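You operate a simulated robot arm through the tools that you are given. There is no shell and no other tool. Be economical: measure what you need, move in short steps, check, and stop when the job is done.

You are at the controls of a simulated two-armed robot. One attempt, no reset.

Task
Start the lift and send it up empty.
Fine: main switch on, test the lamps, open the air, mode knob to auto.

It is judged by the outcome, as a careful person would: the job done as asked, and still so three seconds after it is handed in. It fails if anything else is knocked over, pushed out of place, dropped, spilled or broken.

Robot
Two 7-joint arms with two-finger parallel grippers on one trunk, on a base that drives. Base frame: it is fixed to the floor where the robot stands at the start and does not move with it; the origin is under the middle of the robot, x ahead of it, y to its left, z up. Units: mm, rad, N and s.
The left shoulder is at the start at [70, 188, 1404], the right one opposite. With the tool pointing down near the work surface each hand reaches from about 280 to 780 mm from the robot's upright axis, wherever it stands, measured 20 degrees to its own side. Places, roughly: lift mode knob [500, 900, 1000]; lift up button [500, 900, 1000]; main switch [600, -200, 1400]; red valve handle [500, -400, 1400]. Payload 3.91 kg a hand.
The TCP of each hand is the grasp point between the finger pads, 30 mm short of the fingertips. In the tool frame z runs along the fingers and y along their closing line. Largest opening 110 mm; finger width 20, thickness 10; the body of the gripper, 48 by 112 mm, starts 55 mm behind the TCP.
Orientation is told as [roll, pitch, yaw] about the base's x, y, z axes, in that order, counted from this pose: with the fingers straight down and closing along the base's y, the tool's x points along the base's -x, its y along +y and its z along -z.

Tools
- The arms move only by the tool drive_tool. It takes "left_rows", "right_rows" or both (then of equal length, played together; a hand with none holds still); each is a list of rows, each an object (a shift or turn left out is 0, a gripper value left out holds the last) with "linear": the shift along the base's x, y, z in units of 150 mm (1.0 is 150 mm), a list of three; "turn": the turn, a rotation vector about the base's x, y, z in units of 60 degrees (1.0 is 60 degrees), a list of three; "hand": the gripper command, from -1 (fully open) to 1 (shut), values between in proportion. In form: [{"linear": [dx, dy, dz], "turn": [ax, ay, az], "hand": hand}, ...]. A call has 1 to 20 rows; each row is the pose to reach, as a shift and turn from the pose commanded when the call began. A call with a number of a shift or a turn outside -1 to 1 is refused whole. A row lasts 0.2 s, in which the tool goes at most 50 mm and 0.15 rad; a call with a longer step from one row to the next is refused whole, and so is a gripper value outside its range. Where a pose cannot be reached the arm comes as near as it can. A force on the tool above 50 N (or 10 N above the force at the start of the call, whichever is more), or a blocked arm, ends the call early, and 0.2 s more pass. Each finger travels about 72 mm/s and halts on what it meets, pressing with about 42 N; the grip force reading is that of the motor and also rises with nothing between the fingers. The clock runs only during rows and for 0.2 s after the last one: add rows that repeat a pose to give the fingers time. The reply holds the time, the measured pose of the TCP, the force on the tool along the base axes, the opening and the grip force, in the units named above and with some noise, with the torque about the TCP (base axes, N m) and any sound that the robot's microphone picked up, and new pictures: "show" is both (left out), scene, wrist or none (wrist: the cameras of the hands that moved).
- Cameras (640 x 400 px; columns grow to the right, rows downward): "scene" is now at [141.3, 0.2, 1652.7]; the picture's right is [0.17, -0.99, 0.00], its down [-0.49, -0.08, -0.87] and it looks along [0.86, 0.14, -0.50] (base axes); focal length 214 px, centre (320, 200). "left" rides on the left gripper at [72, -17, -103] in its tool frame; the picture's right is [0.23, 0.97, 0.00], its down [-0.76, 0.18, -0.62] and it looks along [-0.61, 0.14, 0.78] (tool axes); focal length 222 px, centre (320, 200). "right" rides on the right gripper at [72, 17, -103] in its tool frame; the picture's right is [-0.23, 0.97, 0.00], its down [-0.76, -0.18, -0.62] and it looks along [-0.61, -0.14, 0.78] (tool axes); focal length 222 px, centre (320, 200).
- lift_body(by): slides the trunk up (or, below 0, down) by that many mm; the arms and the scene camera ride with it, the base frame stays. It gives what a move gives, with no picture.
- drive_base(legs): drives the robot by 1 to 6 legs, each [ahead, turn to the left] in mm and rad, along the robot's own axes; the way and the turn of a leg run together, so that a leg with both is an arc; at most 1500 mm and 3.142 rad a leg. The arms and the cameras ride along, it lands a little off, and it stops where it bumps. It gives what a move gives, and a new picture of the scene camera.
- turn_head(pan, tilt): turns the head with the scene camera to pan (to the left, within 1.501 rad either way) and tilt (down, from -0.506 to 1.204), counted from straight ahead of the robot. It gives what a move gives, and a new picture of the scene camera.
- pixel_to_xyz(camera, pixels): for up to 12 pixels [column, row] of the newest picture of that camera ("zoom" is the newest enlarged one), the place [x, y, z] in the base frame of the surface seen there, good to about 3 mm, but the place of the scene camera against the robot may be out by one fixed shift of up to 25 mm in any direction. No time passes.
- zoom(camera, box): a new picture of the part [left, top, right, bottom] of that camera's present view, enlarged. No time passes.
- job_done(): hands the job in; it is judged then, once.

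Work in short steps. Measure before you move; look again where a grasp or a placing could have gone wrong, and mend it. You have 80 turns and 260 pictures in all, those below and enlarged ones among them. Open the grippers and draw the arms clear of the work before you hand the job in, unless the task says otherwise; then end with one line.

The tools are called after "Emit:" as name(argument=value, ...) on one line, values as JSON. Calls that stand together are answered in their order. drive_tool: Moves the arms, as the interface text tells. Its arguments: {"type":"object","properties":{"left_rows":{"type":"array","items":{"type":"object","properties":{"linear":{"type":"array","items":{"type":"number"}},"turn":{"type":"array","items":{"type":"number"}},"hand":{"type":"number"}}}},"right_rows":{"type":"array","items":{"type":"object","properties":{"linear":{"type":"array","items":{"type":"number"}},"turn":{"type":"array","items":{"type":"number"}},"hand":{"type":"number"}}}},"show":{"type":"string","enum":["both","scene","wrist","none"]}},"required":[]} The other tools are called the same way: lift_body (by) slides the trunk up or down; drive_base (legs) drives the base; turn_head (pan, tilt) turns the head that bears the scene camera; pixel_to_xyz (camera, pixels) gives the place of the surface under pixels of a picture; zoom (camera, box) takes an enlarged picture of a part of a camera's view; job_done () hands the job in.

At the start:

```text
time_s: 0.0
left_tool_pos: [300.6, 344.0, 1519.4]
left_tcp_rot: [0.001, -0.001, 0.0]
left_wrist_force: [0.1, -0.8, -0.6]
left_ft_torque: [-0.04, 0.0, -0.03]
left_finger_gap: 110.1
left_grip_force: 0.1
right_tool_pos: [316.5, 16.8, 1480.2]
right_tcp_rot: [0.0, 0.0, 0.001]
right_wrist_force: [0.0, 0.1, -0.5]
right_ft_torque: [0.03, 0.01, 0.02]
right_finger_gap: 109.8
right_grip_force: 0.1
trunk travel left (down, up): [-914.0, 26.0]
robot x, y, heading: [0.8, -0.0, 0.003]
head pan, tilt: [0.168, 0.522]
```

scene: 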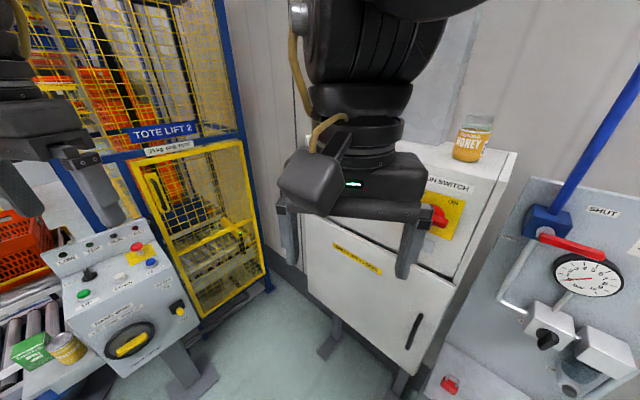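
right: 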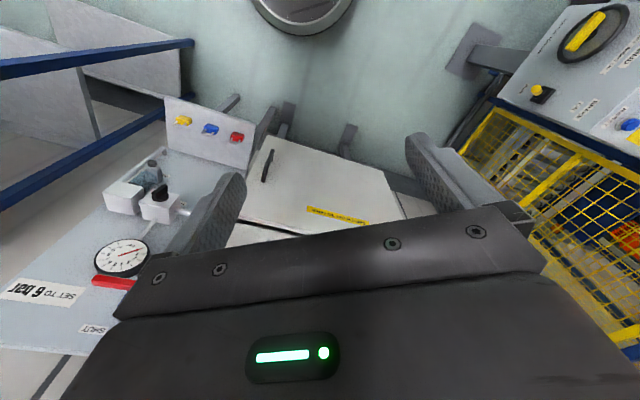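
left: 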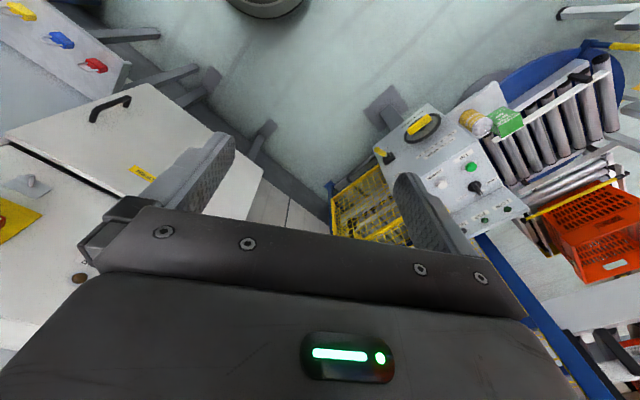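

The scene shows the lift console on the left (~130,300), the main switch cabinet in the middle (440,215) and the air panel on the right. I zoom into each to read the labels.

Emit:
zoom(camera="scene", box=[40, 220, 200, 370])

Emit:
zoom(camera="scene", box=[400, 100, 640, 400])

Emit:
zoom(camera="scene", box=[0, 0, 280, 330])

```text
2.67 times, centred on (120, 295) of scene
```

zoom: 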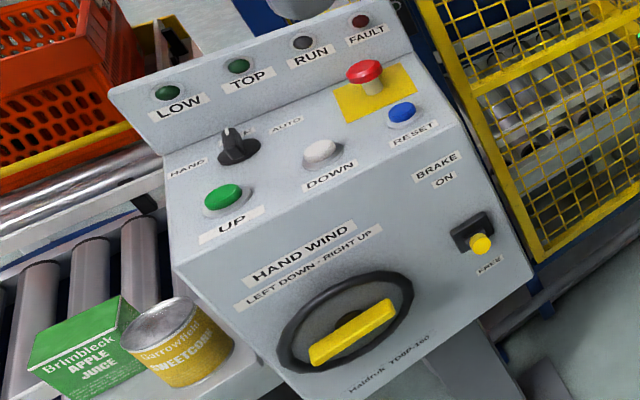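

```text
1.33 times, centred on (520, 250) of scene
```

zoom: 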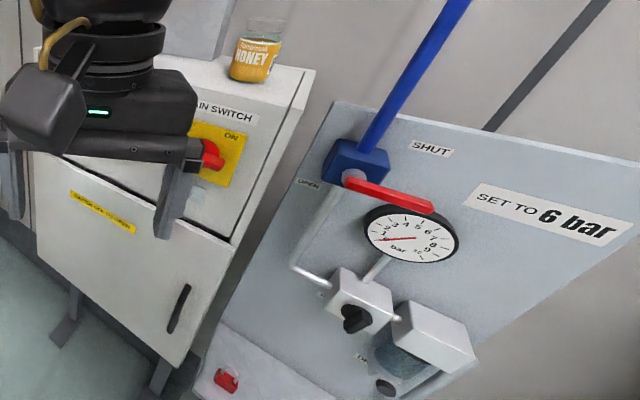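

```text
1.21 times, centred on (140, 165) of scene
```

zoom: 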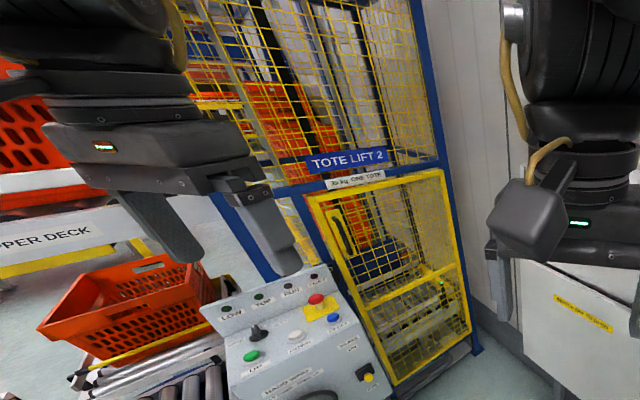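

I look around with the head: to the right first, for the air panel and anything else such as a lamp test.

Emit:
turn_head(pan=-0.6, tilt=0.5)

Emit:
turn_head(pan=-0.6, tilt=1.0)

Emit:
turn_head(pan=1.1, tilt=0.45)

Emit:
turn_head(pan=0.7, tilt=0.0)

```text
time_s: 1.1
left_tool_pos: [300.1, 344.6, 1518.0]
left_tcp_rot: [-0.001, 0.0, 0.002]
left_wrist_force: [0.2, 0.1, -0.4]
left_ft_torque: [0.0, 0.0, -0.01]
left_finger_gap: 109.9
left_grip_force: 0.1
right_tool_pos: [314.6, 16.4, 1480.0]
right_tcp_rot: [0.0, 0.0, 0.001]
right_wrist_force: [-0.2, 0.7, 0.1]
right_ft_torque: [0.0, 0.02, -0.02]
right_finger_gap: 109.8
right_grip_force: 0.0
trunk travel left (down, up): [-914.0, 26.0]
robot x, y, heading: [0.7, 0.5, 0.002]
head pan, tilt: [-0.6, 0.499]
```

scene: 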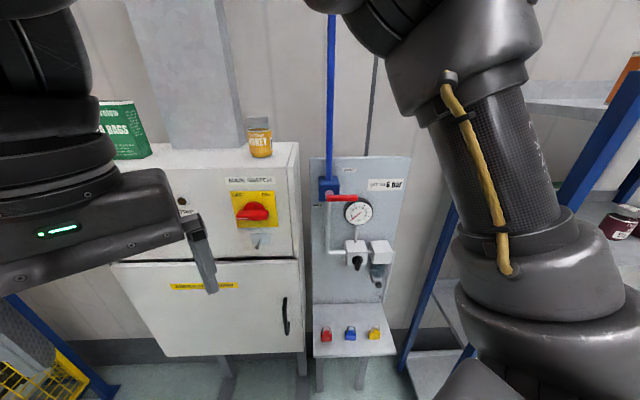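

```text
time_s: 2.0
left_tool_pos: [300.9, 344.2, 1519.7]
left_tcp_rot: [-0.001, 0.001, 0.001]
left_wrist_force: [0.7, -0.3, 0.4]
left_ft_torque: [-0.03, -0.02, -0.03]
left_finger_gap: 109.9
left_grip_force: 0.1
right_tool_pos: [315.6, 16.9, 1481.3]
right_tcp_rot: [-0.001, 0.0, -0.001]
right_wrist_force: [0.0, 0.5, 0.4]
right_ft_torque: [0.0, 0.0, -0.02]
right_finger_gap: 110.0
right_grip_force: 0.0
trunk travel left (down, up): [-914.0, 26.0]
robot x, y, heading: [-0.3, -4.3, 0.004]
head pan, tilt: [-0.6, 1.0]
```

scene: 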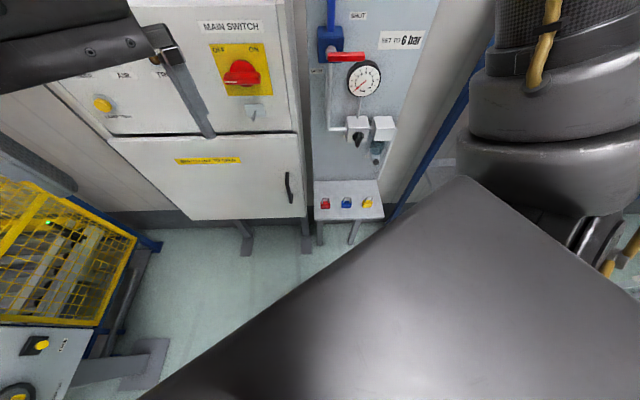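

```text
time_s: 3.8
left_tool_pos: [300.9, 344.5, 1519.6]
left_tcp_rot: [0.0, -0.001, 0.0]
left_wrist_force: [-0.4, -1.1, 0.3]
left_ft_torque: [0.02, 0.05, -0.01]
left_finger_gap: 110.0
left_grip_force: 0.2
right_tool_pos: [316.8, 16.4, 1480.6]
right_tcp_rot: [0.0, 0.001, 0.001]
right_wrist_force: [0.3, -0.1, -0.8]
right_ft_torque: [-0.01, -0.01, 0.02]
right_finger_gap: 109.9
right_grip_force: 0.0
trunk travel left (down, up): [-914.0, 26.0]
robot x, y, heading: [-3.4, 1.2, -0.0]
head pan, tilt: [1.1, 0.45]
```

scene: 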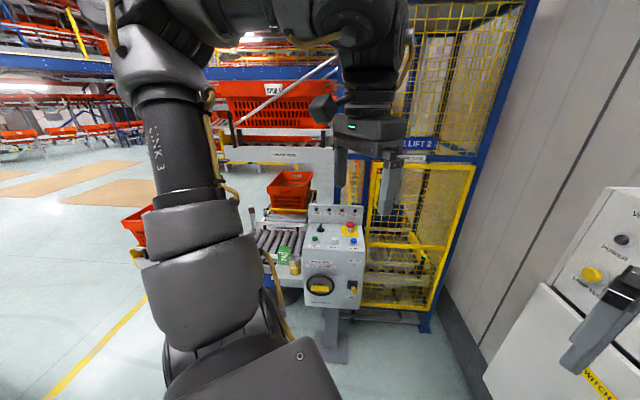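

```text
time_s: 4.7
left_tool_pos: [299.6, 344.2, 1518.0]
left_tcp_rot: [-0.001, 0.0, 0.001]
left_wrist_force: [0.3, 0.2, 0.0]
left_ft_torque: [-0.02, 0.02, -0.02]
left_finger_gap: 110.2
left_grip_force: 0.0
right_tool_pos: [315.8, 16.5, 1480.3]
right_tcp_rot: [0.0, 0.0, -0.001]
right_wrist_force: [-0.5, -0.2, -0.3]
right_ft_torque: [0.0, -0.02, 0.0]
right_finger_gap: 110.0
right_grip_force: 0.0
trunk travel left (down, up): [-914.0, 26.0]
robot x, y, heading: [0.2, -2.8, 0.0]
head pan, tilt: [0.7, 0.0]
```

scene: 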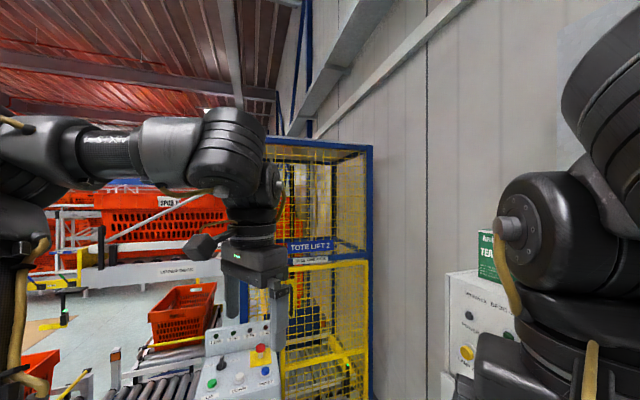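

The cabinet has a yellow lamp-test button at left and POWER/AIR/lamps; I move the right arm aside to the right and look at the cabinet face.

Emit:
drive_tool(right_rows=[{"linear": [-0.1, -0.3, 0]}, {"linear": [-0.2, -0.6, 0]}, {"linear": [-0.2, -0.9, 0]}, {"linear": [-0.2, -1, 0]}], show="none")

Emit:
turn_head(pan=-0.1, tilt=0.6)

Emit:
zoom(camera="scene", box=[200, 80, 460, 260])

```text
time_s: 5.7
left_tool_pos: [301.8, 344.2, 1519.9]
left_tcp_rot: [-0.001, -0.002, 0.0]
left_wrist_force: [0.3, 0.5, 0.3]
left_ft_torque: [0.0, 0.05, -0.01]
left_finger_gap: 110.1
left_grip_force: 0.1
right_tool_pos: [286.0, -133.0, 1479.5]
right_tcp_rot: [0.002, 0.002, -0.001]
right_wrist_force: [-0.3, -0.6, -0.1]
right_ft_torque: [0.01, 0.0, 0.0]
right_finger_gap: 110.1
right_grip_force: 0.1
trunk travel left (down, up): [-914.0, 26.0]
robot x, y, heading: [-1.9, 0.8, 0.0]
head pan, tilt: [0.7, 0.0]
```

```text
time_s: 6.8
left_tool_pos: [300.3, 344.1, 1520.1]
left_tcp_rot: [0.0, 0.0, 0.001]
left_wrist_force: [-0.1, 0.5, -0.2]
left_ft_torque: [0.01, 0.01, 0.03]
left_finger_gap: 109.7
left_grip_force: 0.1
right_tool_pos: [285.0, -133.1, 1480.3]
right_tcp_rot: [0.002, 0.001, -0.001]
right_wrist_force: [0.3, -0.3, -0.5]
right_ft_torque: [0.0, 0.01, -0.05]
right_finger_gap: 109.9
right_grip_force: 0.0
trunk travel left (down, up): [-914.0, 26.0]
robot x, y, heading: [3.5, -3.0, 0.002]
head pan, tilt: [-0.099, 0.6]
```

scene: 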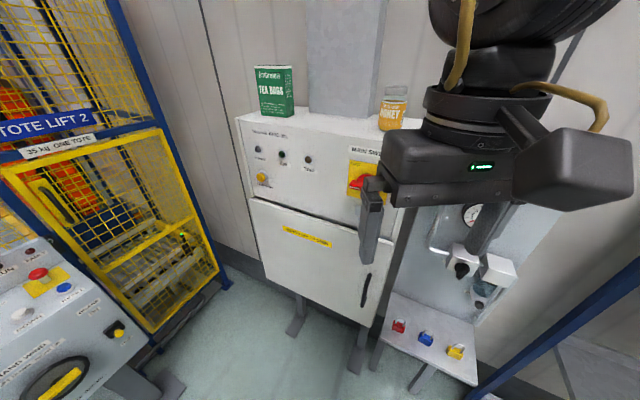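

```text
2.22 times, centred on (330, 170) of scene
```

zoom: 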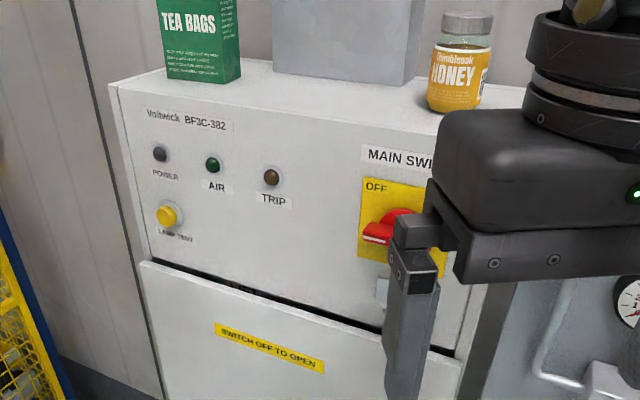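

I measure cabinet, switch, lamp-test, valve and padlock positions from the scene picture.

Emit:
pixel_to_xyz(camera="scene", pixels=[[262, 179], [357, 182], [372, 178], [270, 210], [258, 150], [300, 260], [398, 326], [427, 337], [456, 350], [375, 280], [461, 270], [472, 214]])

Emit:
zoom(camera="scene", box=[380, 190, 520, 380])

```text
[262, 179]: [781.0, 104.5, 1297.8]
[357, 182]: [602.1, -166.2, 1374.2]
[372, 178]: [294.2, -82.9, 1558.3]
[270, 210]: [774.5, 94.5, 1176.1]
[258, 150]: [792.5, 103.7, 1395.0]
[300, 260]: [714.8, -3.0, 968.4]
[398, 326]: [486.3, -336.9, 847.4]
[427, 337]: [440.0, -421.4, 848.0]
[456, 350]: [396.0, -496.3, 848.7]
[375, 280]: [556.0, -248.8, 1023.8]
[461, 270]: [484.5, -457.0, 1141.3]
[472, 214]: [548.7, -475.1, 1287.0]
```

```text
2.11 times, centred on (450, 285) of scene
```

zoom: 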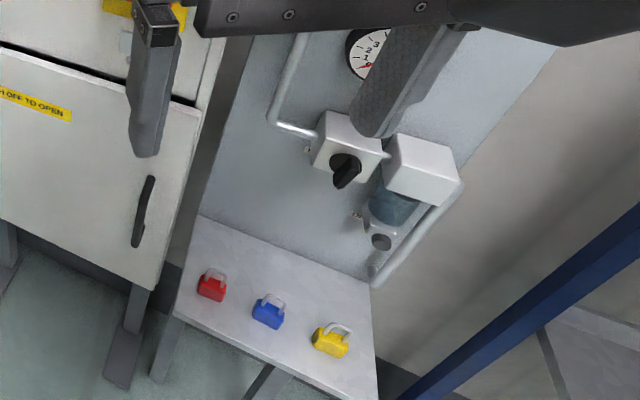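

The cabinet face normal is about 33° to the robot's right, so turning the base by about −0.57 rad squares it with cabinet and air panel. I turn in place.

Emit:
drive_base(legs=[[0, -0.57]])

Emit:
turn_head(pan=0.15, tilt=0.45)

```text
time_s: 8.8
left_tool_pos: [439.3, 127.9, 1519.1]
left_tcp_rot: [0.0, 0.0, -0.572]
left_wrist_force: [-0.3, 0.1, 0.6]
left_ft_torque: [-0.01, -0.01, 0.0]
left_finger_gap: 109.8
left_grip_force: 0.0
right_tool_pos: [170.0, -264.6, 1480.1]
right_tcp_rot: [0.0, 0.003, -0.57]
right_wrist_force: [-0.8, -0.4, -0.9]
right_ft_torque: [0.0, 0.0, 0.01]
right_finger_gap: 110.2
right_grip_force: 0.0
trunk travel left (down, up): [-914.0, 26.0]
robot x, y, heading: [0.9, -1.7, -0.567]
head pan, tilt: [-0.099, 0.6]
```

scene: 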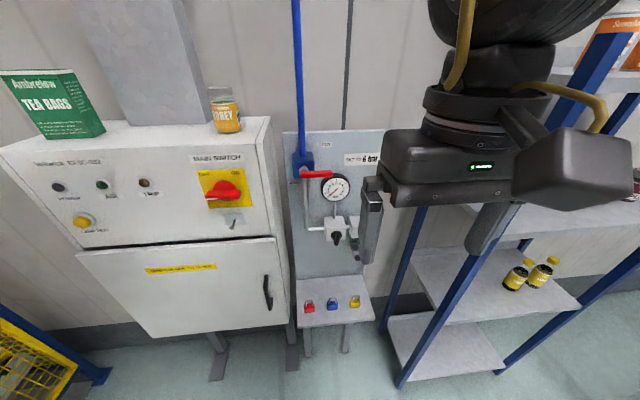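

```text
time_s: 9.6
left_tool_pos: [438.9, 127.6, 1518.5]
left_tcp_rot: [0.001, -0.001, -0.571]
left_wrist_force: [0.5, 0.3, 0.4]
left_ft_torque: [-0.06, 0.03, -0.02]
left_finger_gap: 110.1
left_grip_force: 0.2
right_tool_pos: [168.5, -266.5, 1480.1]
right_tcp_rot: [-0.001, 0.0, -0.57]
right_wrist_force: [0.6, -0.7, 0.6]
right_ft_torque: [0.02, 0.0, -0.01]
right_finger_gap: 110.1
right_grip_force: 0.0
trunk travel left (down, up): [-914.0, 26.0]
robot x, y, heading: [1.0, -4.3, -0.572]
head pan, tilt: [0.15, 0.45]
```

scene: 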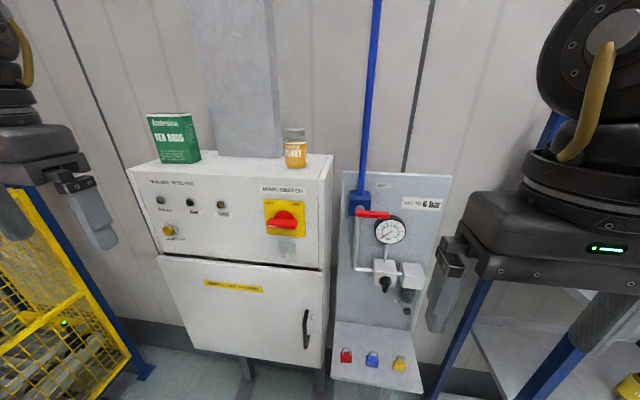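

Clear view now. I zoom on switch, lamps and air panel and measure points on them.

Emit:
zoom(camera="scene", box=[130, 160, 330, 270])

Emit:
zoom(camera="scene", box=[330, 165, 460, 325])

Emit:
pixel_to_xyz(camera="scene", pixels=[[168, 230], [272, 220], [284, 219], [296, 220], [268, 204], [302, 204], [300, 232], [290, 245], [150, 240], [310, 250]])

Emit:
pixel_to_xyz(camera="scene", pixels=[[360, 213], [372, 214], [384, 214], [358, 200], [352, 215], [389, 231], [384, 267], [384, 284], [410, 270], [420, 190], [425, 260], [360, 290]])

```text
3.20 times, centred on (230, 215) of scene
```

zoom: 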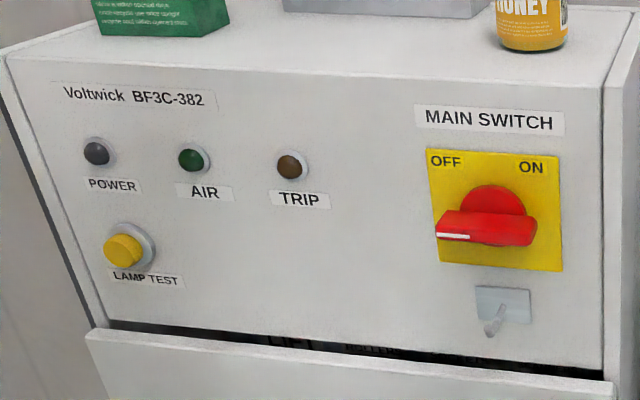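

```text
2.50 times, centred on (395, 245) of scene
```

zoom: 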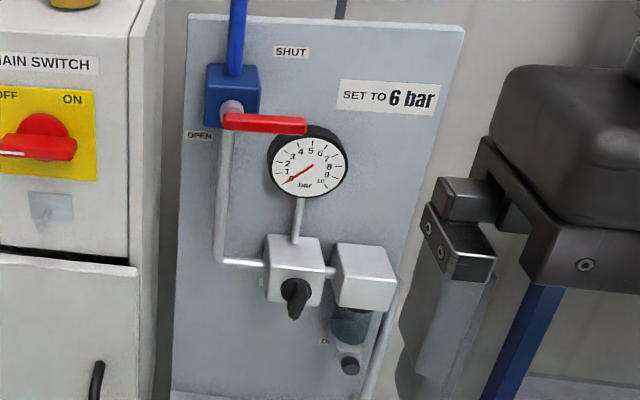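

```text
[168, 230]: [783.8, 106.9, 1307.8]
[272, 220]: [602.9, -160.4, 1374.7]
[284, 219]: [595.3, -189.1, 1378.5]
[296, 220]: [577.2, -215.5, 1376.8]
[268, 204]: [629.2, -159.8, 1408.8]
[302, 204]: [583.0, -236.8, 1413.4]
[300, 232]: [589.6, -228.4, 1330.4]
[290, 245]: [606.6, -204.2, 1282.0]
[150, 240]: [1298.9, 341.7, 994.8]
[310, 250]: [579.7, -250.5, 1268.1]
```

```text
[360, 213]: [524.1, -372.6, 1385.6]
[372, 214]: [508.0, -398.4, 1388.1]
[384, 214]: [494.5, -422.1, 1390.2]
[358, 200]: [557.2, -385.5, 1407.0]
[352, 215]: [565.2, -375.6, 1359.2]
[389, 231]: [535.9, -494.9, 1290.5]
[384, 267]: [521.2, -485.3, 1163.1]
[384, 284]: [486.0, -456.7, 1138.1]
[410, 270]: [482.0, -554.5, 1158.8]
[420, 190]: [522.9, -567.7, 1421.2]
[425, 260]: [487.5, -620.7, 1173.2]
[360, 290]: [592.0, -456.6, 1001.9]
```

Switch handle lies horizontal at OFF (pointer left), centre about (595,−189,1376); lamp test about (784,107,1308). I bring the left hand round in front of the switch, tilting the fingers forward.

Emit:
drive_tool(left_rows=[{"linear": [0.025, -0.115, -0.083], "turn": [-0.0675, -0.105, 0]}, {"linear": [0.05, -0.23, -0.167], "turn": [-0.135, -0.21, 0]}, {"linear": [0.075, -0.345, -0.25], "turn": [-0.2025, -0.316, 0]}, {"linear": [0.1, -0.46, -0.333], "turn": [-0.27, -0.421, 0]}, {"linear": [0.125, -0.576, -0.417], "turn": [-0.3375, -0.526, 0]}, {"linear": [0.15, -0.69, -0.5], "turn": [-0.405, -0.631, 0]}, {"linear": [0.175, -0.806, -0.583], "turn": [-0.4725, -0.737, 0]}, {"linear": [0.2, -0.92, -0.667], "turn": [-0.54, -0.842, 0]}, {"linear": [0.2, -0.92, -0.667], "turn": [-0.54, -0.842, 0]}])

```text
time_s: 11.6
left_tool_pos: [568.0, 19.8, 1455.3]
left_tcp_rot: [-0.001, -1.05, -0.577]
left_wrist_force: [0.9, 0.7, 0.0]
left_ft_torque: [0.0, 0.01, -0.01]
left_finger_gap: 110.2
left_grip_force: 0.1
left hand out of reach, approached as far as the arm can: row 4, 5, 6, 7, 8, 9
right_tool_pos: [168.8, -263.5, 1480.2]
right_tcp_rot: [-0.001, -0.002, -0.571]
right_wrist_force: [0.5, -0.3, 1.0]
right_ft_torque: [0.0, 0.0, -0.03]
right_finger_gap: 110.1
right_grip_force: 0.0
trunk travel left (down, up): [-914.0, 26.0]
robot x, y, heading: [-0.4, 1.6, -0.572]
head pan, tilt: [0.15, 0.45]
```

scene: 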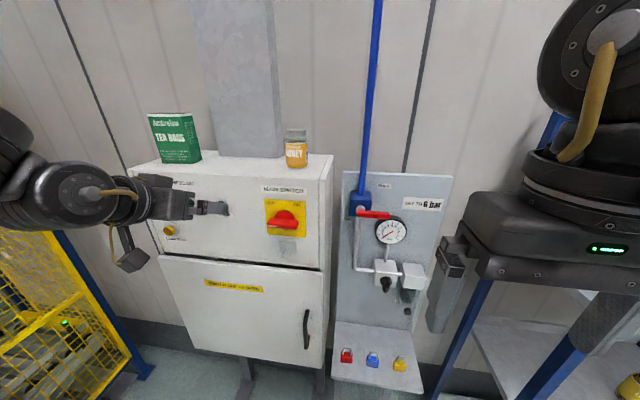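
left: 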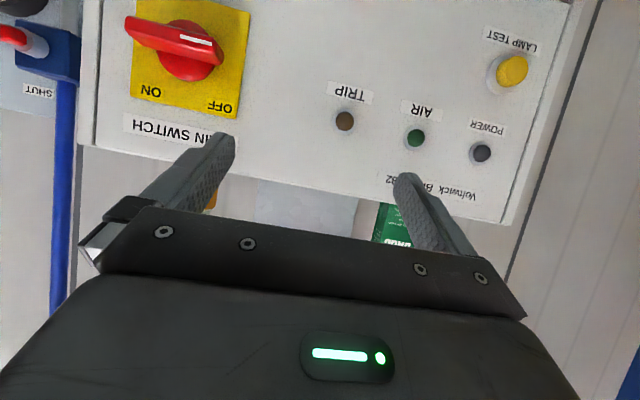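

The arm is too folded (rows 4–9 out of reach), so I back the base off 180 mm to give the arms room.

Emit:
drive_base(legs=[[-180, 0]])

```text
time_s: 13.1
left_tool_pos: [418.1, 111.8, 1454.7]
left_tcp_rot: [0.001, -1.045, -0.578]
left_wrist_force: [0.8, -1.1, 0.0]
left_ft_torque: [-0.02, 0.04, -0.01]
left_finger_gap: 110.3
left_grip_force: 0.1
right_tool_pos: [18.5, -169.3, 1479.0]
right_tcp_rot: [0.001, 0.005, -0.572]
right_wrist_force: [0.3, -0.7, -0.7]
right_ft_torque: [0.02, 0.01, -0.01]
right_finger_gap: 110.1
right_grip_force: 0.1
trunk travel left (down, up): [-914.0, 26.0]
robot x, y, heading: [-150.0, 101.3, -0.572]
head pan, tilt: [0.15, 0.45]
```

scene: 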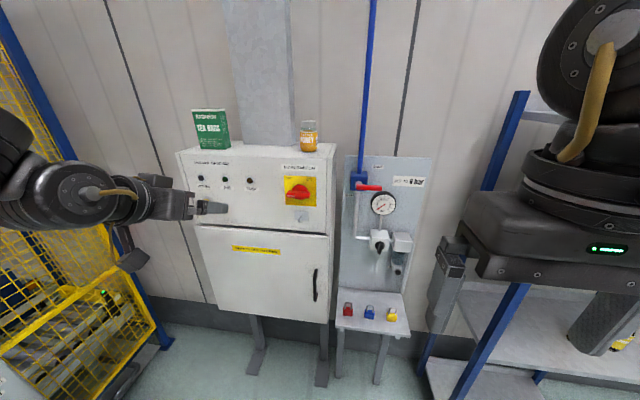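

I finish levelling the left hand and move it toward the switch standoff.

Emit:
drive_tool(left_rows=[{"linear": [0.092, -0.165, -0.045], "turn": [-0.045, -0.07, 0]}, {"linear": [0.184, -0.33, -0.09], "turn": [-0.09, -0.14, 0]}, {"linear": [0.277, -0.495, -0.134], "turn": [-0.135, -0.21, 0]}, {"linear": [0.369, -0.66, -0.178], "turn": [-0.18, -0.28, 0]}, {"linear": [0.461, -0.825, -0.223], "turn": [-0.225, -0.35, 0]}, {"linear": [0.553, -0.989, -0.267], "turn": [-0.27, -0.421, 0]}, {"linear": [0.553, -0.989, -0.267], "turn": [-0.27, -0.421, 0]}], show="wrist")

```text
time_s: 14.7
left_tool_pos: [496.7, -35.0, 1416.5]
left_tcp_rot: [2.358, -1.565, -2.936]
left_wrist_force: [-0.2, 0.7, 0.6]
left_ft_torque: [0.02, 0.02, 0.0]
left_finger_gap: 109.9
left_grip_force: 0.1
left hand out of reach, approached as far as the arm can: row 1, 2, 3, 4, 5
right_tool_pos: [15.9, -167.6, 1480.3]
right_tcp_rot: [-0.001, 0.002, -0.572]
right_wrist_force: [0.9, 0.6, 0.3]
right_ft_torque: [0.01, 0.0, 0.0]
right_finger_gap: 110.0
right_grip_force: 0.0
trunk travel left (down, up): [-914.0, 26.0]
robot x, y, heading: [-150.6, 101.3, -0.571]
head pan, tilt: [0.15, 0.45]
```

left: 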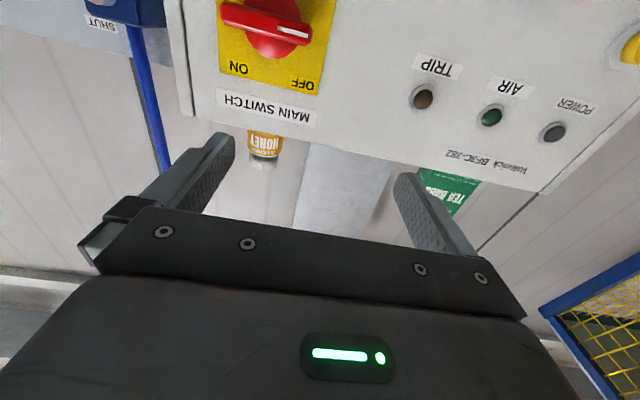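

Now level. I measure the handle with the wrist camera: handle ends at (228,15) and (308,35), plus plate corners.

Emit:
zoom(camera="left", box=[200, 0, 360, 110])

Emit:
pixel_to_xyz(camera="left", pixels=[[226, 15], [300, 33], [265, 20], [245, 50], [310, 60], [236, 70], [200, 60], [330, 80], [636, 50], [225, 60], [290, 90]])

```text
3.64 times, centred on (280, 55) of left
```

zoom: 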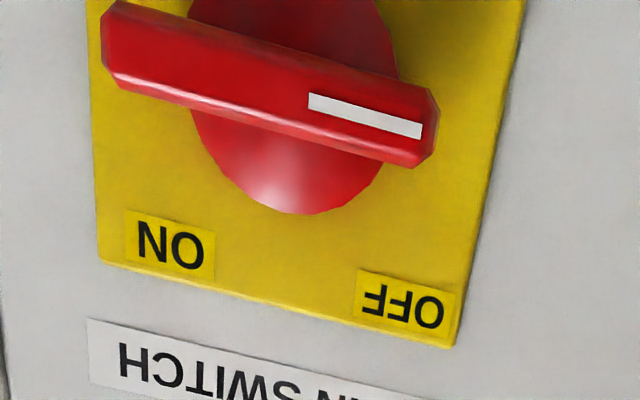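

```text
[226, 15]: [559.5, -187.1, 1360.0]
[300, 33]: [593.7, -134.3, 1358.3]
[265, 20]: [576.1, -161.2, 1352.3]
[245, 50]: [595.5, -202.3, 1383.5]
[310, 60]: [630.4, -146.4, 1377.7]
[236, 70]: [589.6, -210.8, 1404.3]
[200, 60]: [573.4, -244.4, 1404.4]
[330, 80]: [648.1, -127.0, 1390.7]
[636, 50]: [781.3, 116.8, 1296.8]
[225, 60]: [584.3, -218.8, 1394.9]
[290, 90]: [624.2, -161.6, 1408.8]
```

Handle centre is (577,−160,1355), front at f≈572 and the plate at f≈612. I roll the hand −60° about its pointing axis while aligning, then the remaining −30°.

Emit:
drive_tool(left_rows=[{"linear": [-0.005, -0.058, -0.05], "turn": [-0.105, 0.0675, 0]}, {"linear": [-0.01, -0.117, -0.1], "turn": [-0.21, 0.135, 0]}, {"linear": [-0.015, -0.175, -0.155], "turn": [-0.316, 0.2025, 0]}, {"linear": [-0.02, -0.233, -0.205], "turn": [-0.421, 0.27, 0]}, {"linear": [-0.025, -0.29, -0.255], "turn": [-0.526, 0.3375, 0]}, {"linear": [-0.03, -0.35, -0.31], "turn": [-0.631, 0.405, 0]}, {"linear": [-0.035, -0.41, -0.36], "turn": [-0.737, 0.4725, 0]}, {"linear": [-0.04, -0.467, -0.41], "turn": [-0.842, 0.54, 0]}, {"linear": [-0.04, -0.467, -0.41], "turn": [-0.842, 0.54, 0]}], show="none")

Emit:
drive_tool(left_rows=[{"turn": [-0.105, 0.0675, 0], "hand": -0.4}, {"turn": [-0.21, 0.135, 0]}, {"turn": [-0.316, 0.2025, 0]}, {"turn": [-0.421, 0.27, 0]}, {"turn": [-0.421, 0.27, 0]}])

```text
time_s: 16.7
left_tool_pos: [493.4, -94.0, 1365.0]
left_tcp_rot: [-1.576, -0.592, 0.999]
left_wrist_force: [-0.3, 0.5, 0.2]
left_ft_torque: [-0.01, 0.0, 0.04]
left_finger_gap: 110.0
left_grip_force: 0.1
left hand out of reach, approached as far as the arm can: row 7, 8, 9
right_tool_pos: [15.1, -168.9, 1481.5]
right_tcp_rot: [0.0, 0.0, -0.57]
right_wrist_force: [0.2, 0.2, 0.0]
right_ft_torque: [-0.02, 0.0, 0.0]
right_finger_gap: 109.9
right_grip_force: 0.0
trunk travel left (down, up): [-914.0, 26.0]
robot x, y, heading: [-156.3, 97.6, -0.573]
head pan, tilt: [0.15, 0.45]
```

```text
time_s: 17.9
left_tool_pos: [496.1, -87.2, 1370.9]
left_tcp_rot: [-1.579, -0.251, 1.001]
left_wrist_force: [0.2, 0.5, -0.3]
left_ft_torque: [0.02, 0.02, 0.02]
left_finger_gap: 77.0
left_grip_force: 0.1
left hand out of reach, approached as far as the arm can: row 1, 2, 3, 4, 5
right_tool_pos: [16.7, -169.4, 1480.8]
right_tcp_rot: [0.001, 0.002, -0.571]
right_wrist_force: [-0.8, -0.6, 0.0]
right_ft_torque: [-0.04, 0.02, 0.04]
right_finger_gap: 109.9
right_grip_force: 0.1
trunk travel left (down, up): [-914.0, 26.0]
robot x, y, heading: [-150.7, 98.0, -0.568]
head pan, tilt: [0.15, 0.45]
```

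scene: 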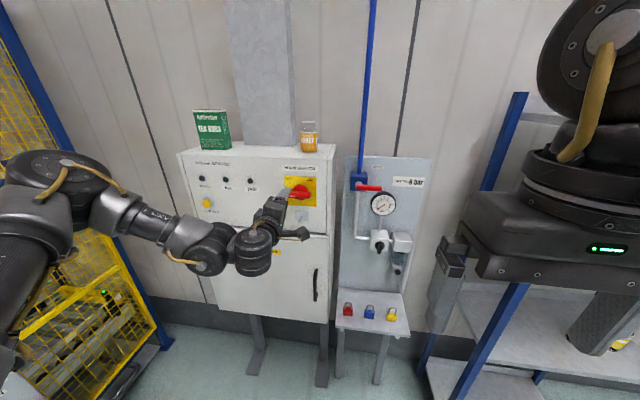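
left: 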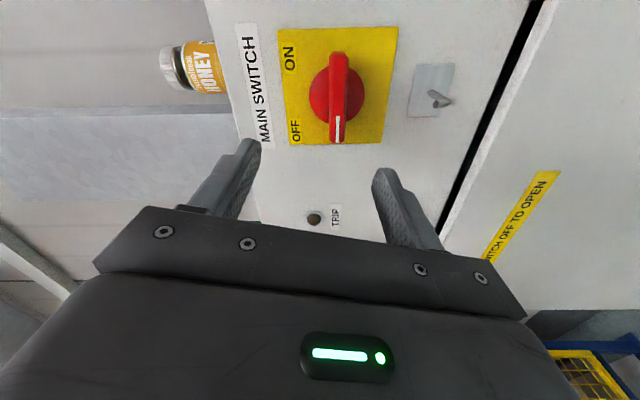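

The pointing is right but roll stopped about 14° short (limit), which is acceptable as closing will only nudge the handle toward ON. I move closer and aligned on the handle.

Emit:
drive_tool(left_rows=[{"linear": [0.08, -0.1, -0.035]}, {"linear": [0.16, -0.2, -0.07]}, {"linear": [0.244, -0.3, -0.107]}, {"linear": [0.244, -0.3, -0.107]}], show="wrist")

Emit:
pixel_to_xyz(camera="left", pixels=[[340, 60], [340, 90], [340, 130], [325, 100], [300, 60]])

```text
time_s: 18.9
left_tool_pos: [496.7, -87.1, 1370.4]
left_tcp_rot: [-1.578, -0.253, 1.001]
left_wrist_force: [0.0, 0.1, 0.0]
left_ft_torque: [-0.01, -0.01, -0.01]
left_finger_gap: 77.1
left_grip_force: 0.1
left hand out of reach, approached as far as the arm can: row 1, 2, 3, 4
right_tool_pos: [16.1, -169.0, 1480.0]
right_tcp_rot: [0.0, 0.002, -0.571]
right_wrist_force: [0.2, -0.2, -0.2]
right_ft_torque: [-0.02, 0.0, 0.0]
right_finger_gap: 110.3
right_grip_force: 0.1
trunk travel left (down, up): [-914.0, 26.0]
robot x, y, heading: [-152.2, 100.3, -0.571]
head pan, tilt: [0.15, 0.45]
```

left: 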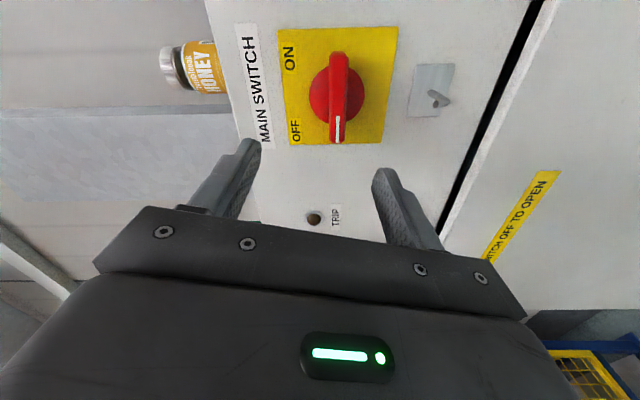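

```text
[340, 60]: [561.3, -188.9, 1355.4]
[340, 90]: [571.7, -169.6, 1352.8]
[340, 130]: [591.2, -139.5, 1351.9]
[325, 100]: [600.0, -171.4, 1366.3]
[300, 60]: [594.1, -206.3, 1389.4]
```

No motion: the commanded roll is beyond a joint limit. I relax the roll by 18° and move in at the same time.

Emit:
drive_tool(left_rows=[{"linear": [0.06, -0.08, -0.03], "turn": [0.084, -0.054, 0]}, {"linear": [0.12, -0.16, -0.06], "turn": [0.168, -0.108, 0]}, {"linear": [0.18, -0.23, -0.08], "turn": [0.253, -0.162, 0]}, {"linear": [0.244, -0.3, -0.107], "turn": [0.253, -0.162, 0]}, {"linear": [0.244, -0.3, -0.107], "turn": [0.253, -0.162, 0]}], show="wrist")

```text
time_s: 20.1
left_tool_pos: [532.3, -101.9, 1366.2]
left_tcp_rot: [-1.581, -0.568, 1.0]
left_wrist_force: [0.0, 0.6, -0.3]
left_ft_torque: [0.0, -0.03, 0.05]
left_finger_gap: 77.1
left_grip_force: 0.1
left hand out of reach, approached as far as the arm can: row 1, 2, 3, 4, 5
right_tool_pos: [17.7, -166.9, 1480.4]
right_tcp_rot: [0.0, 0.001, -0.572]
right_wrist_force: [-0.1, 0.2, -0.5]
right_ft_torque: [0.0, 0.03, 0.05]
right_finger_gap: 110.3
right_grip_force: 0.1
trunk travel left (down, up): [-914.0, 26.0]
robot x, y, heading: [-148.7, 97.9, -0.575]
head pan, tilt: [0.15, 0.45]
```

left: 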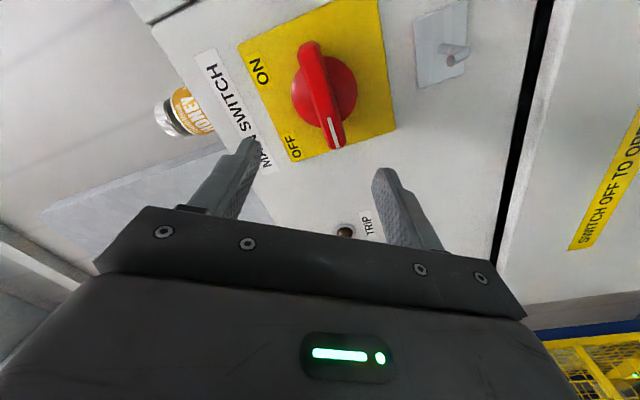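

The roll is joint-limited, so instead I will push the left end of the handle upward with closed fingers at roll 0 (as a poke). I roll back by 57°, shut the fingers and go below the left end.

Emit:
drive_tool(left_rows=[{"linear": [-0.01, 0.005, -0.04], "turn": [0.1, -0.064, 0], "hand": 1}, {"linear": [-0.02, 0.01, -0.08], "turn": [0.2, -0.128, 0]}, {"linear": [-0.03, 0.015, -0.12], "turn": [0.3, -0.192, 0]}, {"linear": [-0.04, 0.02, -0.16], "turn": [0.4, -0.256, 0]}, {"linear": [-0.045, 0.025, -0.2], "turn": [0.5, -0.32, 0]}, {"linear": [-0.05, 0.03, -0.24], "turn": [0.6, -0.384, 0]}, {"linear": [-0.056, 0.036, -0.28], "turn": [0.7, -0.449, 0]}, {"linear": [-0.056, 0.036, -0.31], "turn": [0.795, -0.513, 0]}, {"linear": [-0.056, 0.036, -0.31], "turn": [0.795, -0.513, 0]}])

```text
time_s: 22.1
left_tool_pos: [532.8, -69.8, 1340.0]
left_tcp_rot: [-1.506, -1.495, 0.914]
left_wrist_force: [-0.1, 0.1, 0.5]
left_ft_torque: [0.03, 0.0, -0.02]
left_finger_gap: 0.2
left_grip_force: 37.4
left hand out of reach, approached as far as the arm can: row 2, 3, 4, 5, 6, 7, 8, 9
right_tool_pos: [17.4, -167.1, 1479.4]
right_tcp_rot: [0.001, 0.002, -0.573]
right_wrist_force: [0.9, 0.1, 0.4]
right_ft_torque: [0.03, 0.03, 0.01]
right_finger_gap: 109.9
right_grip_force: 0.1
trunk travel left (down, up): [-914.0, 26.0]
robot x, y, heading: [-154.7, 94.9, -0.572]
head pan, tilt: [0.15, 0.45]
```

scene: 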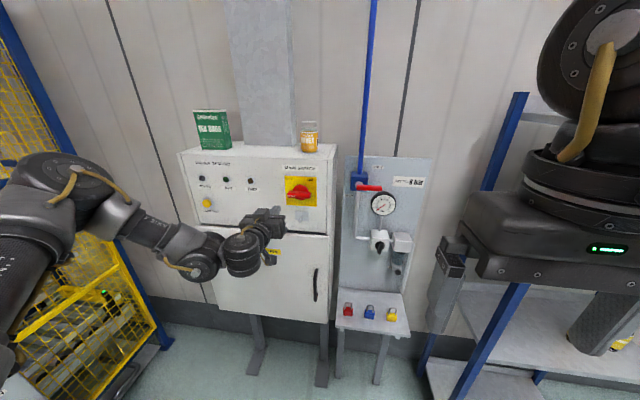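
left: 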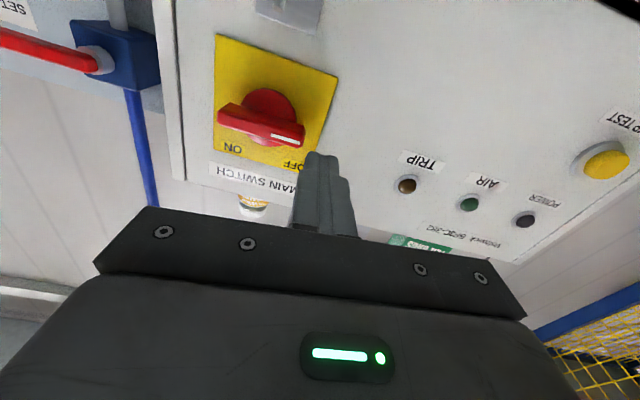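

The elbow seems too folded at this distance. I back off another 150 mm so the arm is more stretched.

Emit:
drive_base(legs=[[-150, 0]])

```text
time_s: 23.4
left_tool_pos: [409.9, 6.1, 1338.9]
left_tcp_rot: [-1.48, -1.492, 0.889]
left_wrist_force: [-0.2, -0.5, -0.6]
left_ft_torque: [0.0, 0.03, 0.03]
left_finger_gap: 0.0
left_grip_force: 37.2
right_tool_pos: [-104.4, -90.4, 1479.0]
right_tcp_rot: [0.001, 0.002, -0.574]
right_wrist_force: [-0.5, -0.5, 0.4]
right_ft_torque: [0.03, 0.01, -0.01]
right_finger_gap: 110.0
right_grip_force: 0.1
trunk travel left (down, up): [-914.0, 26.0]
robot x, y, heading: [-277.7, 176.9, -0.572]
head pan, tilt: [0.15, 0.45]
```

scene: 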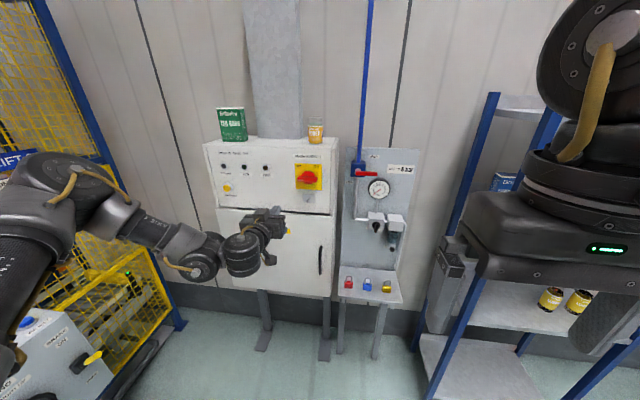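

Now I extend the left hand to f≈500, below the left end of the handle.

Emit:
drive_tool(left_rows=[{"linear": [0.2, -0.18, -0.03]}, {"linear": [0.4, -0.36, -0.06]}, {"linear": [0.6, -0.54, -0.1]}, {"linear": [0.79, -0.72, -0.13]}, {"linear": [0.79, -0.72, -0.13]}])

```text
time_s: 24.6
left_tool_pos: [506.6, -23.4, 1364.9]
left_tcp_rot: [-1.479, -1.494, 0.886]
left_wrist_force: [0.2, 0.5, 0.4]
left_ft_torque: [0.0, 0.03, 0.01]
left_finger_gap: 0.2
left_grip_force: 37.5
left hand out of reach, approached as far as the arm can: row 1, 2, 3, 4, 5
right_tool_pos: [-106.8, -89.3, 1478.4]
right_tcp_rot: [-0.001, 0.002, -0.576]
right_wrist_force: [0.4, 0.7, 0.3]
right_ft_torque: [-0.02, 0.04, 0.02]
right_finger_gap: 109.9
right_grip_force: 0.1
trunk travel left (down, up): [-914.0, 26.0]
robot x, y, heading: [-277.1, 172.4, -0.572]
head pan, tilt: [0.15, 0.45]
```

scene: 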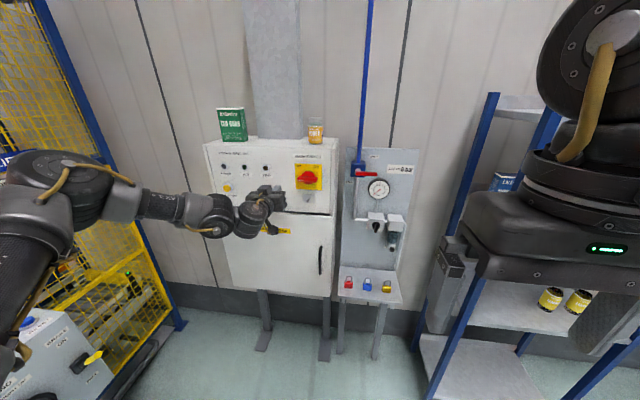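
left: 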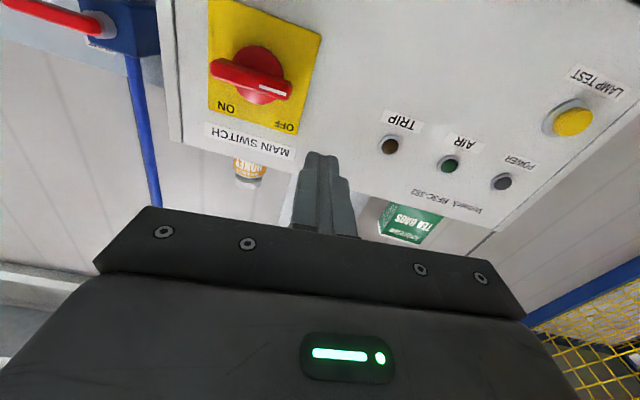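

The arm is at a limit at shoulder height. I lower the trunk 250 mm so the hand works above the shoulder line, then raise the hand again.

Emit:
lift_body(by=-250)

Emit:
drive_tool(left_rows=[{"linear": [0, 0, 0.3]}, {"linear": [0, 0, 0.6]}, {"linear": [0, 0, 0.9]}, {"linear": [0, 0, 1]}, {"linear": [0, 0, 1]}])

```text
time_s: 27.2
left_tool_pos: [505.2, -22.5, 1114.5]
left_tcp_rot: [-1.497, -1.494, 0.906]
left_wrist_force: [-0.6, 0.0, 0.3]
left_ft_torque: [0.01, 0.0, 0.0]
left_finger_gap: 0.2
left_grip_force: 37.6
right_tool_pos: [-107.1, -88.0, 1229.8]
right_tcp_rot: [0.0, 0.001, -0.574]
right_wrist_force: [-0.3, 0.1, 0.0]
right_ft_torque: [0.02, -0.02, 0.0]
right_finger_gap: 109.9
right_grip_force: 0.0
trunk travel left (down, up): [-664.0, 276.0]
robot x, y, heading: [-272.4, 177.1, -0.571]
head pan, tilt: [0.15, 0.45]
```

```text
time_s: 28.4
left_tool_pos: [505.8, -22.6, 1262.6]
left_tcp_rot: [-1.495, -1.496, 0.902]
left_wrist_force: [-0.2, 0.2, 0.1]
left_ft_torque: [-0.01, -0.01, -0.02]
left_finger_gap: 0.0
left_grip_force: 37.8
right_tool_pos: [-106.8, -90.1, 1229.7]
right_tcp_rot: [-0.001, 0.001, -0.575]
right_wrist_force: [0.6, -0.3, 0.5]
right_ft_torque: [-0.01, 0.04, 0.0]
right_finger_gap: 109.8
right_grip_force: 0.1
trunk travel left (down, up): [-664.0, 276.0]
robot x, y, heading: [-273.7, 178.6, -0.575]
head pan, tilt: [0.15, 0.45]
```

scene: 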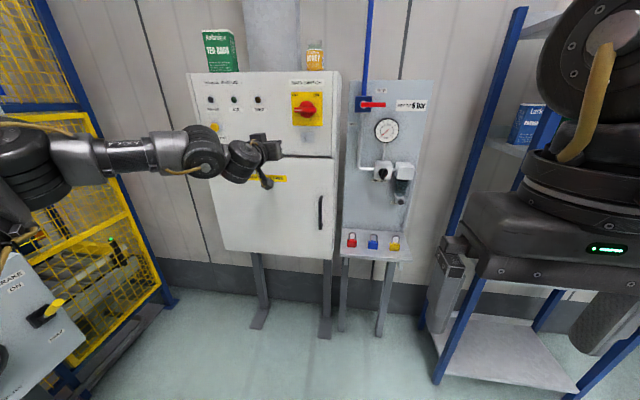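
left: 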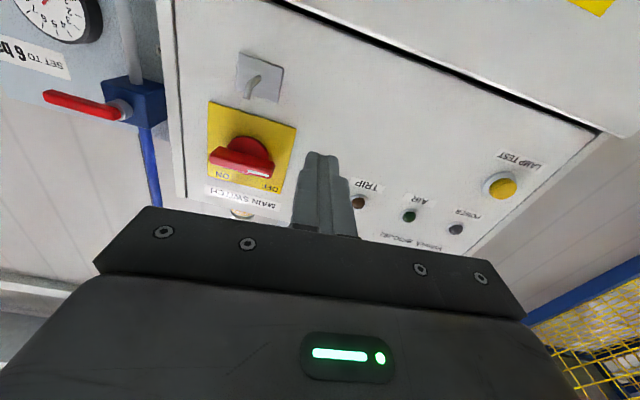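

That helped. I move toward the handle while trying the roll again (−60°), opening fingers.

Emit:
drive_tool(left_rows=[{"linear": [0.01, -0.07, 0.05], "turn": [-0.105, 0.0675, 0], "hand": -0.4}, {"linear": [0.02, -0.14, 0.1], "turn": [-0.21, 0.135, 0]}, {"linear": [0.03, -0.21, 0.17], "turn": [-0.316, 0.2025, 0]}, {"linear": [0.04, -0.28, 0.25], "turn": [-0.421, 0.27, 0]}, {"linear": [0.05, -0.36, 0.35], "turn": [-0.526, 0.3375, 0]}, {"linear": [0.05, -0.44, 0.45], "turn": [-0.631, 0.405, 0]}, {"linear": [0.05, -0.53, 0.53], "turn": [-0.737, 0.4725, 0]}, {"linear": [0.05, -0.6, 0.6], "turn": [-0.842, 0.54, 0]}, {"linear": [0.05, -0.6, 0.6], "turn": [-0.842, 0.54, 0]}], show="wrist")

```text
time_s: 30.4
left_tool_pos: [509.0, -31.6, 1392.8]
left_tcp_rot: [-1.59, -0.451, 0.989]
left_wrist_force: [0.6, -0.5, -0.4]
left_ft_torque: [0.01, 0.0, 0.03]
left_finger_gap: 77.0
left_grip_force: 0.0
left hand out of reach, approached as far as the arm can: row 4, 5, 6, 7, 8, 9
right_tool_pos: [-107.8, -89.9, 1229.3]
right_tcp_rot: [0.002, 0.002, -0.574]
right_wrist_force: [0.5, -0.1, -0.1]
right_ft_torque: [-0.02, -0.02, -0.01]
right_finger_gap: 110.2
right_grip_force: 0.0
trunk travel left (down, up): [-664.0, 276.0]
robot x, y, heading: [-274.4, 178.8, -0.57]
head pan, tilt: [0.15, 0.45]
```

left: 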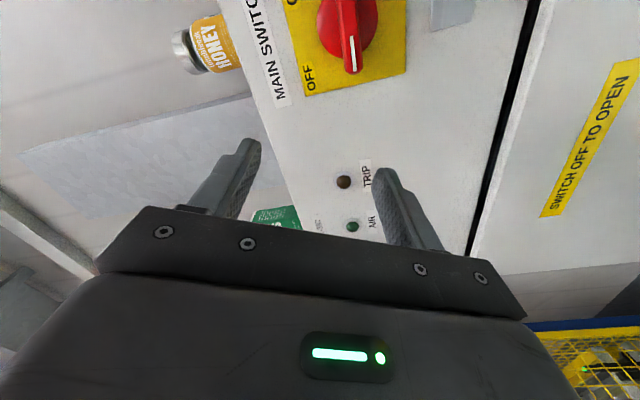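

The arm resists going right with this roll; I return to roll ≈0 with closed fingers and position for the poke below the left handle end.

Emit:
drive_tool(left_rows=[{"linear": [0, -0.0, -0.06], "turn": [0.105, -0.0675, 0], "hand": 1}, {"linear": [0, -0.05, -0.12], "turn": [0.21, -0.135, 0]}, {"linear": [0, -0.1, -0.18], "turn": [0.316, -0.2025, 0]}, {"linear": [0, -0.15, -0.24], "turn": [0.421, -0.27, 0]}, {"linear": [0, -0.2, -0.3], "turn": [0.526, -0.3375, 0]}, {"linear": [0.03, -0.27, -0.36], "turn": [0.631, -0.405, 0]}, {"linear": [0.08, -0.36, -0.43], "turn": [0.737, -0.4725, 0]}, {"linear": [0.13, -0.47, -0.485], "turn": [0.842, -0.54, 0]}, {"linear": [0.13, -0.47, -0.485], "turn": [0.842, -0.54, 0]}], show="wrist")

```text
time_s: 32.4
left_tool_pos: [512.9, -52.8, 1314.5]
left_tcp_rot: [-1.516, -1.495, 0.925]
left_wrist_force: [-0.3, 0.3, -0.4]
left_ft_torque: [0.03, 0.05, 0.01]
left_finger_gap: 0.0
left_grip_force: 38.0
left hand out of reach, approached as far as the arm can: row 2, 3, 4, 5, 6, 7, 8, 9
right_tool_pos: [-108.2, -89.2, 1230.1]
right_tcp_rot: [0.001, -0.001, -0.574]
right_wrist_force: [-1.2, 0.4, 0.2]
right_ft_torque: [0.0, 0.0, -0.01]
right_finger_gap: 109.9
right_grip_force: 0.2
trunk travel left (down, up): [-664.0, 276.0]
robot x, y, heading: [-277.3, 176.1, -0.571]
head pan, tilt: [0.15, 0.45]
```

left: 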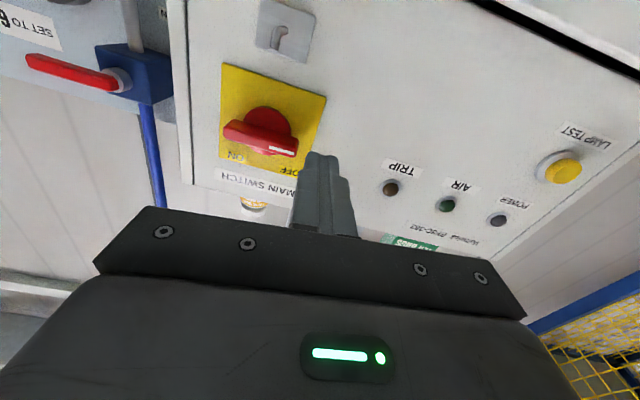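

Still short to the right (l≈232 vs 199); a straighter arm should need less wrist yaw. I back 120 mm more and extend.

Emit:
drive_base(legs=[[-120, 0]])

Emit:
drive_tool(left_rows=[{"linear": [0.2, -0.17, 0]}, {"linear": [0.4, -0.35, 0]}, {"linear": [0.55, -0.5, 0]}, {"linear": [0.65, -0.65, 0]}, {"linear": [0.75, -0.84, 0]}, {"linear": [0.75, -0.84, 0]}])

```text
time_s: 33.6
left_tool_pos: [413.2, 13.2, 1313.1]
left_tcp_rot: [-1.498, -1.495, 0.907]
left_wrist_force: [-0.6, -0.1, 0.1]
left_ft_torque: [0.03, 0.03, -0.02]
left_finger_gap: 0.3
left_grip_force: 38.0
right_tool_pos: [-208.4, -24.1, 1229.8]
right_tcp_rot: [-0.001, 0.002, -0.574]
right_wrist_force: [0.1, -0.1, -0.5]
right_ft_torque: [0.01, -0.01, 0.0]
right_finger_gap: 110.1
right_grip_force: 0.1
trunk travel left (down, up): [-664.0, 276.0]
robot x, y, heading: [-379.9, 241.9, -0.571]
head pan, tilt: [0.15, 0.45]
```

scene: 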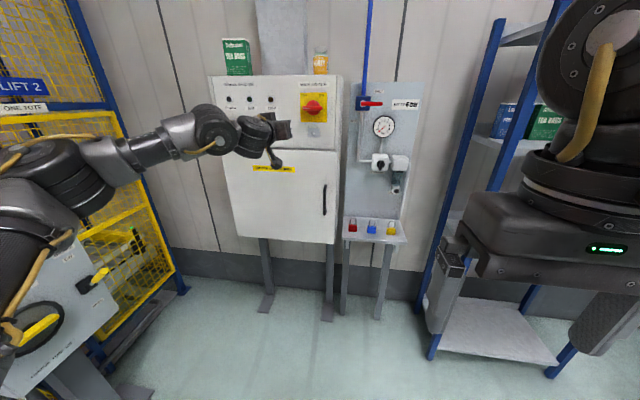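

```text
time_s: 35.0
left_tool_pos: [460.9, 24.6, 1297.5]
left_tcp_rot: [-1.499, -1.494, 0.909]
left_wrist_force: [-0.1, -1.1, -0.5]
left_ft_torque: [0.0, 0.02, 0.03]
left_finger_gap: 0.1
left_grip_force: 38.2
left hand out of reach, approached as far as the arm can: row 1, 2, 3, 4, 5, 6
right_tool_pos: [-208.5, -24.2, 1229.6]
right_tcp_rot: [0.0, 0.001, -0.574]
right_wrist_force: [0.2, -0.5, 0.2]
right_ft_torque: [0.02, -0.02, 0.0]
right_finger_gap: 109.8
right_grip_force: 0.1
trunk travel left (down, up): [-664.0, 276.0]
robot x, y, heading: [-381.3, 242.5, -0.571]
head pan, tilt: [0.15, 0.45]
```

scene: 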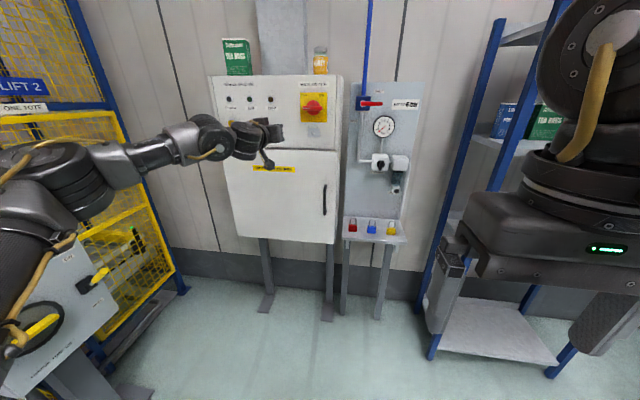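
left: 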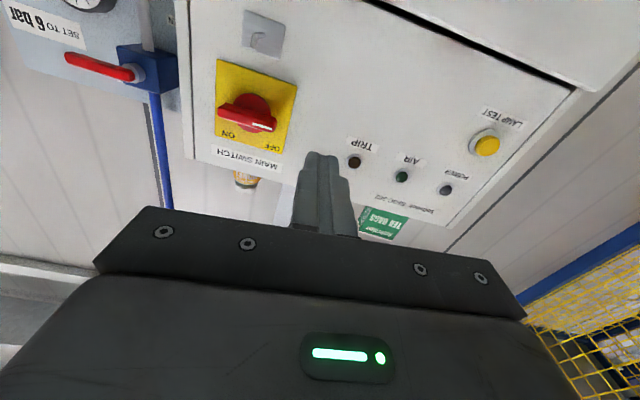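

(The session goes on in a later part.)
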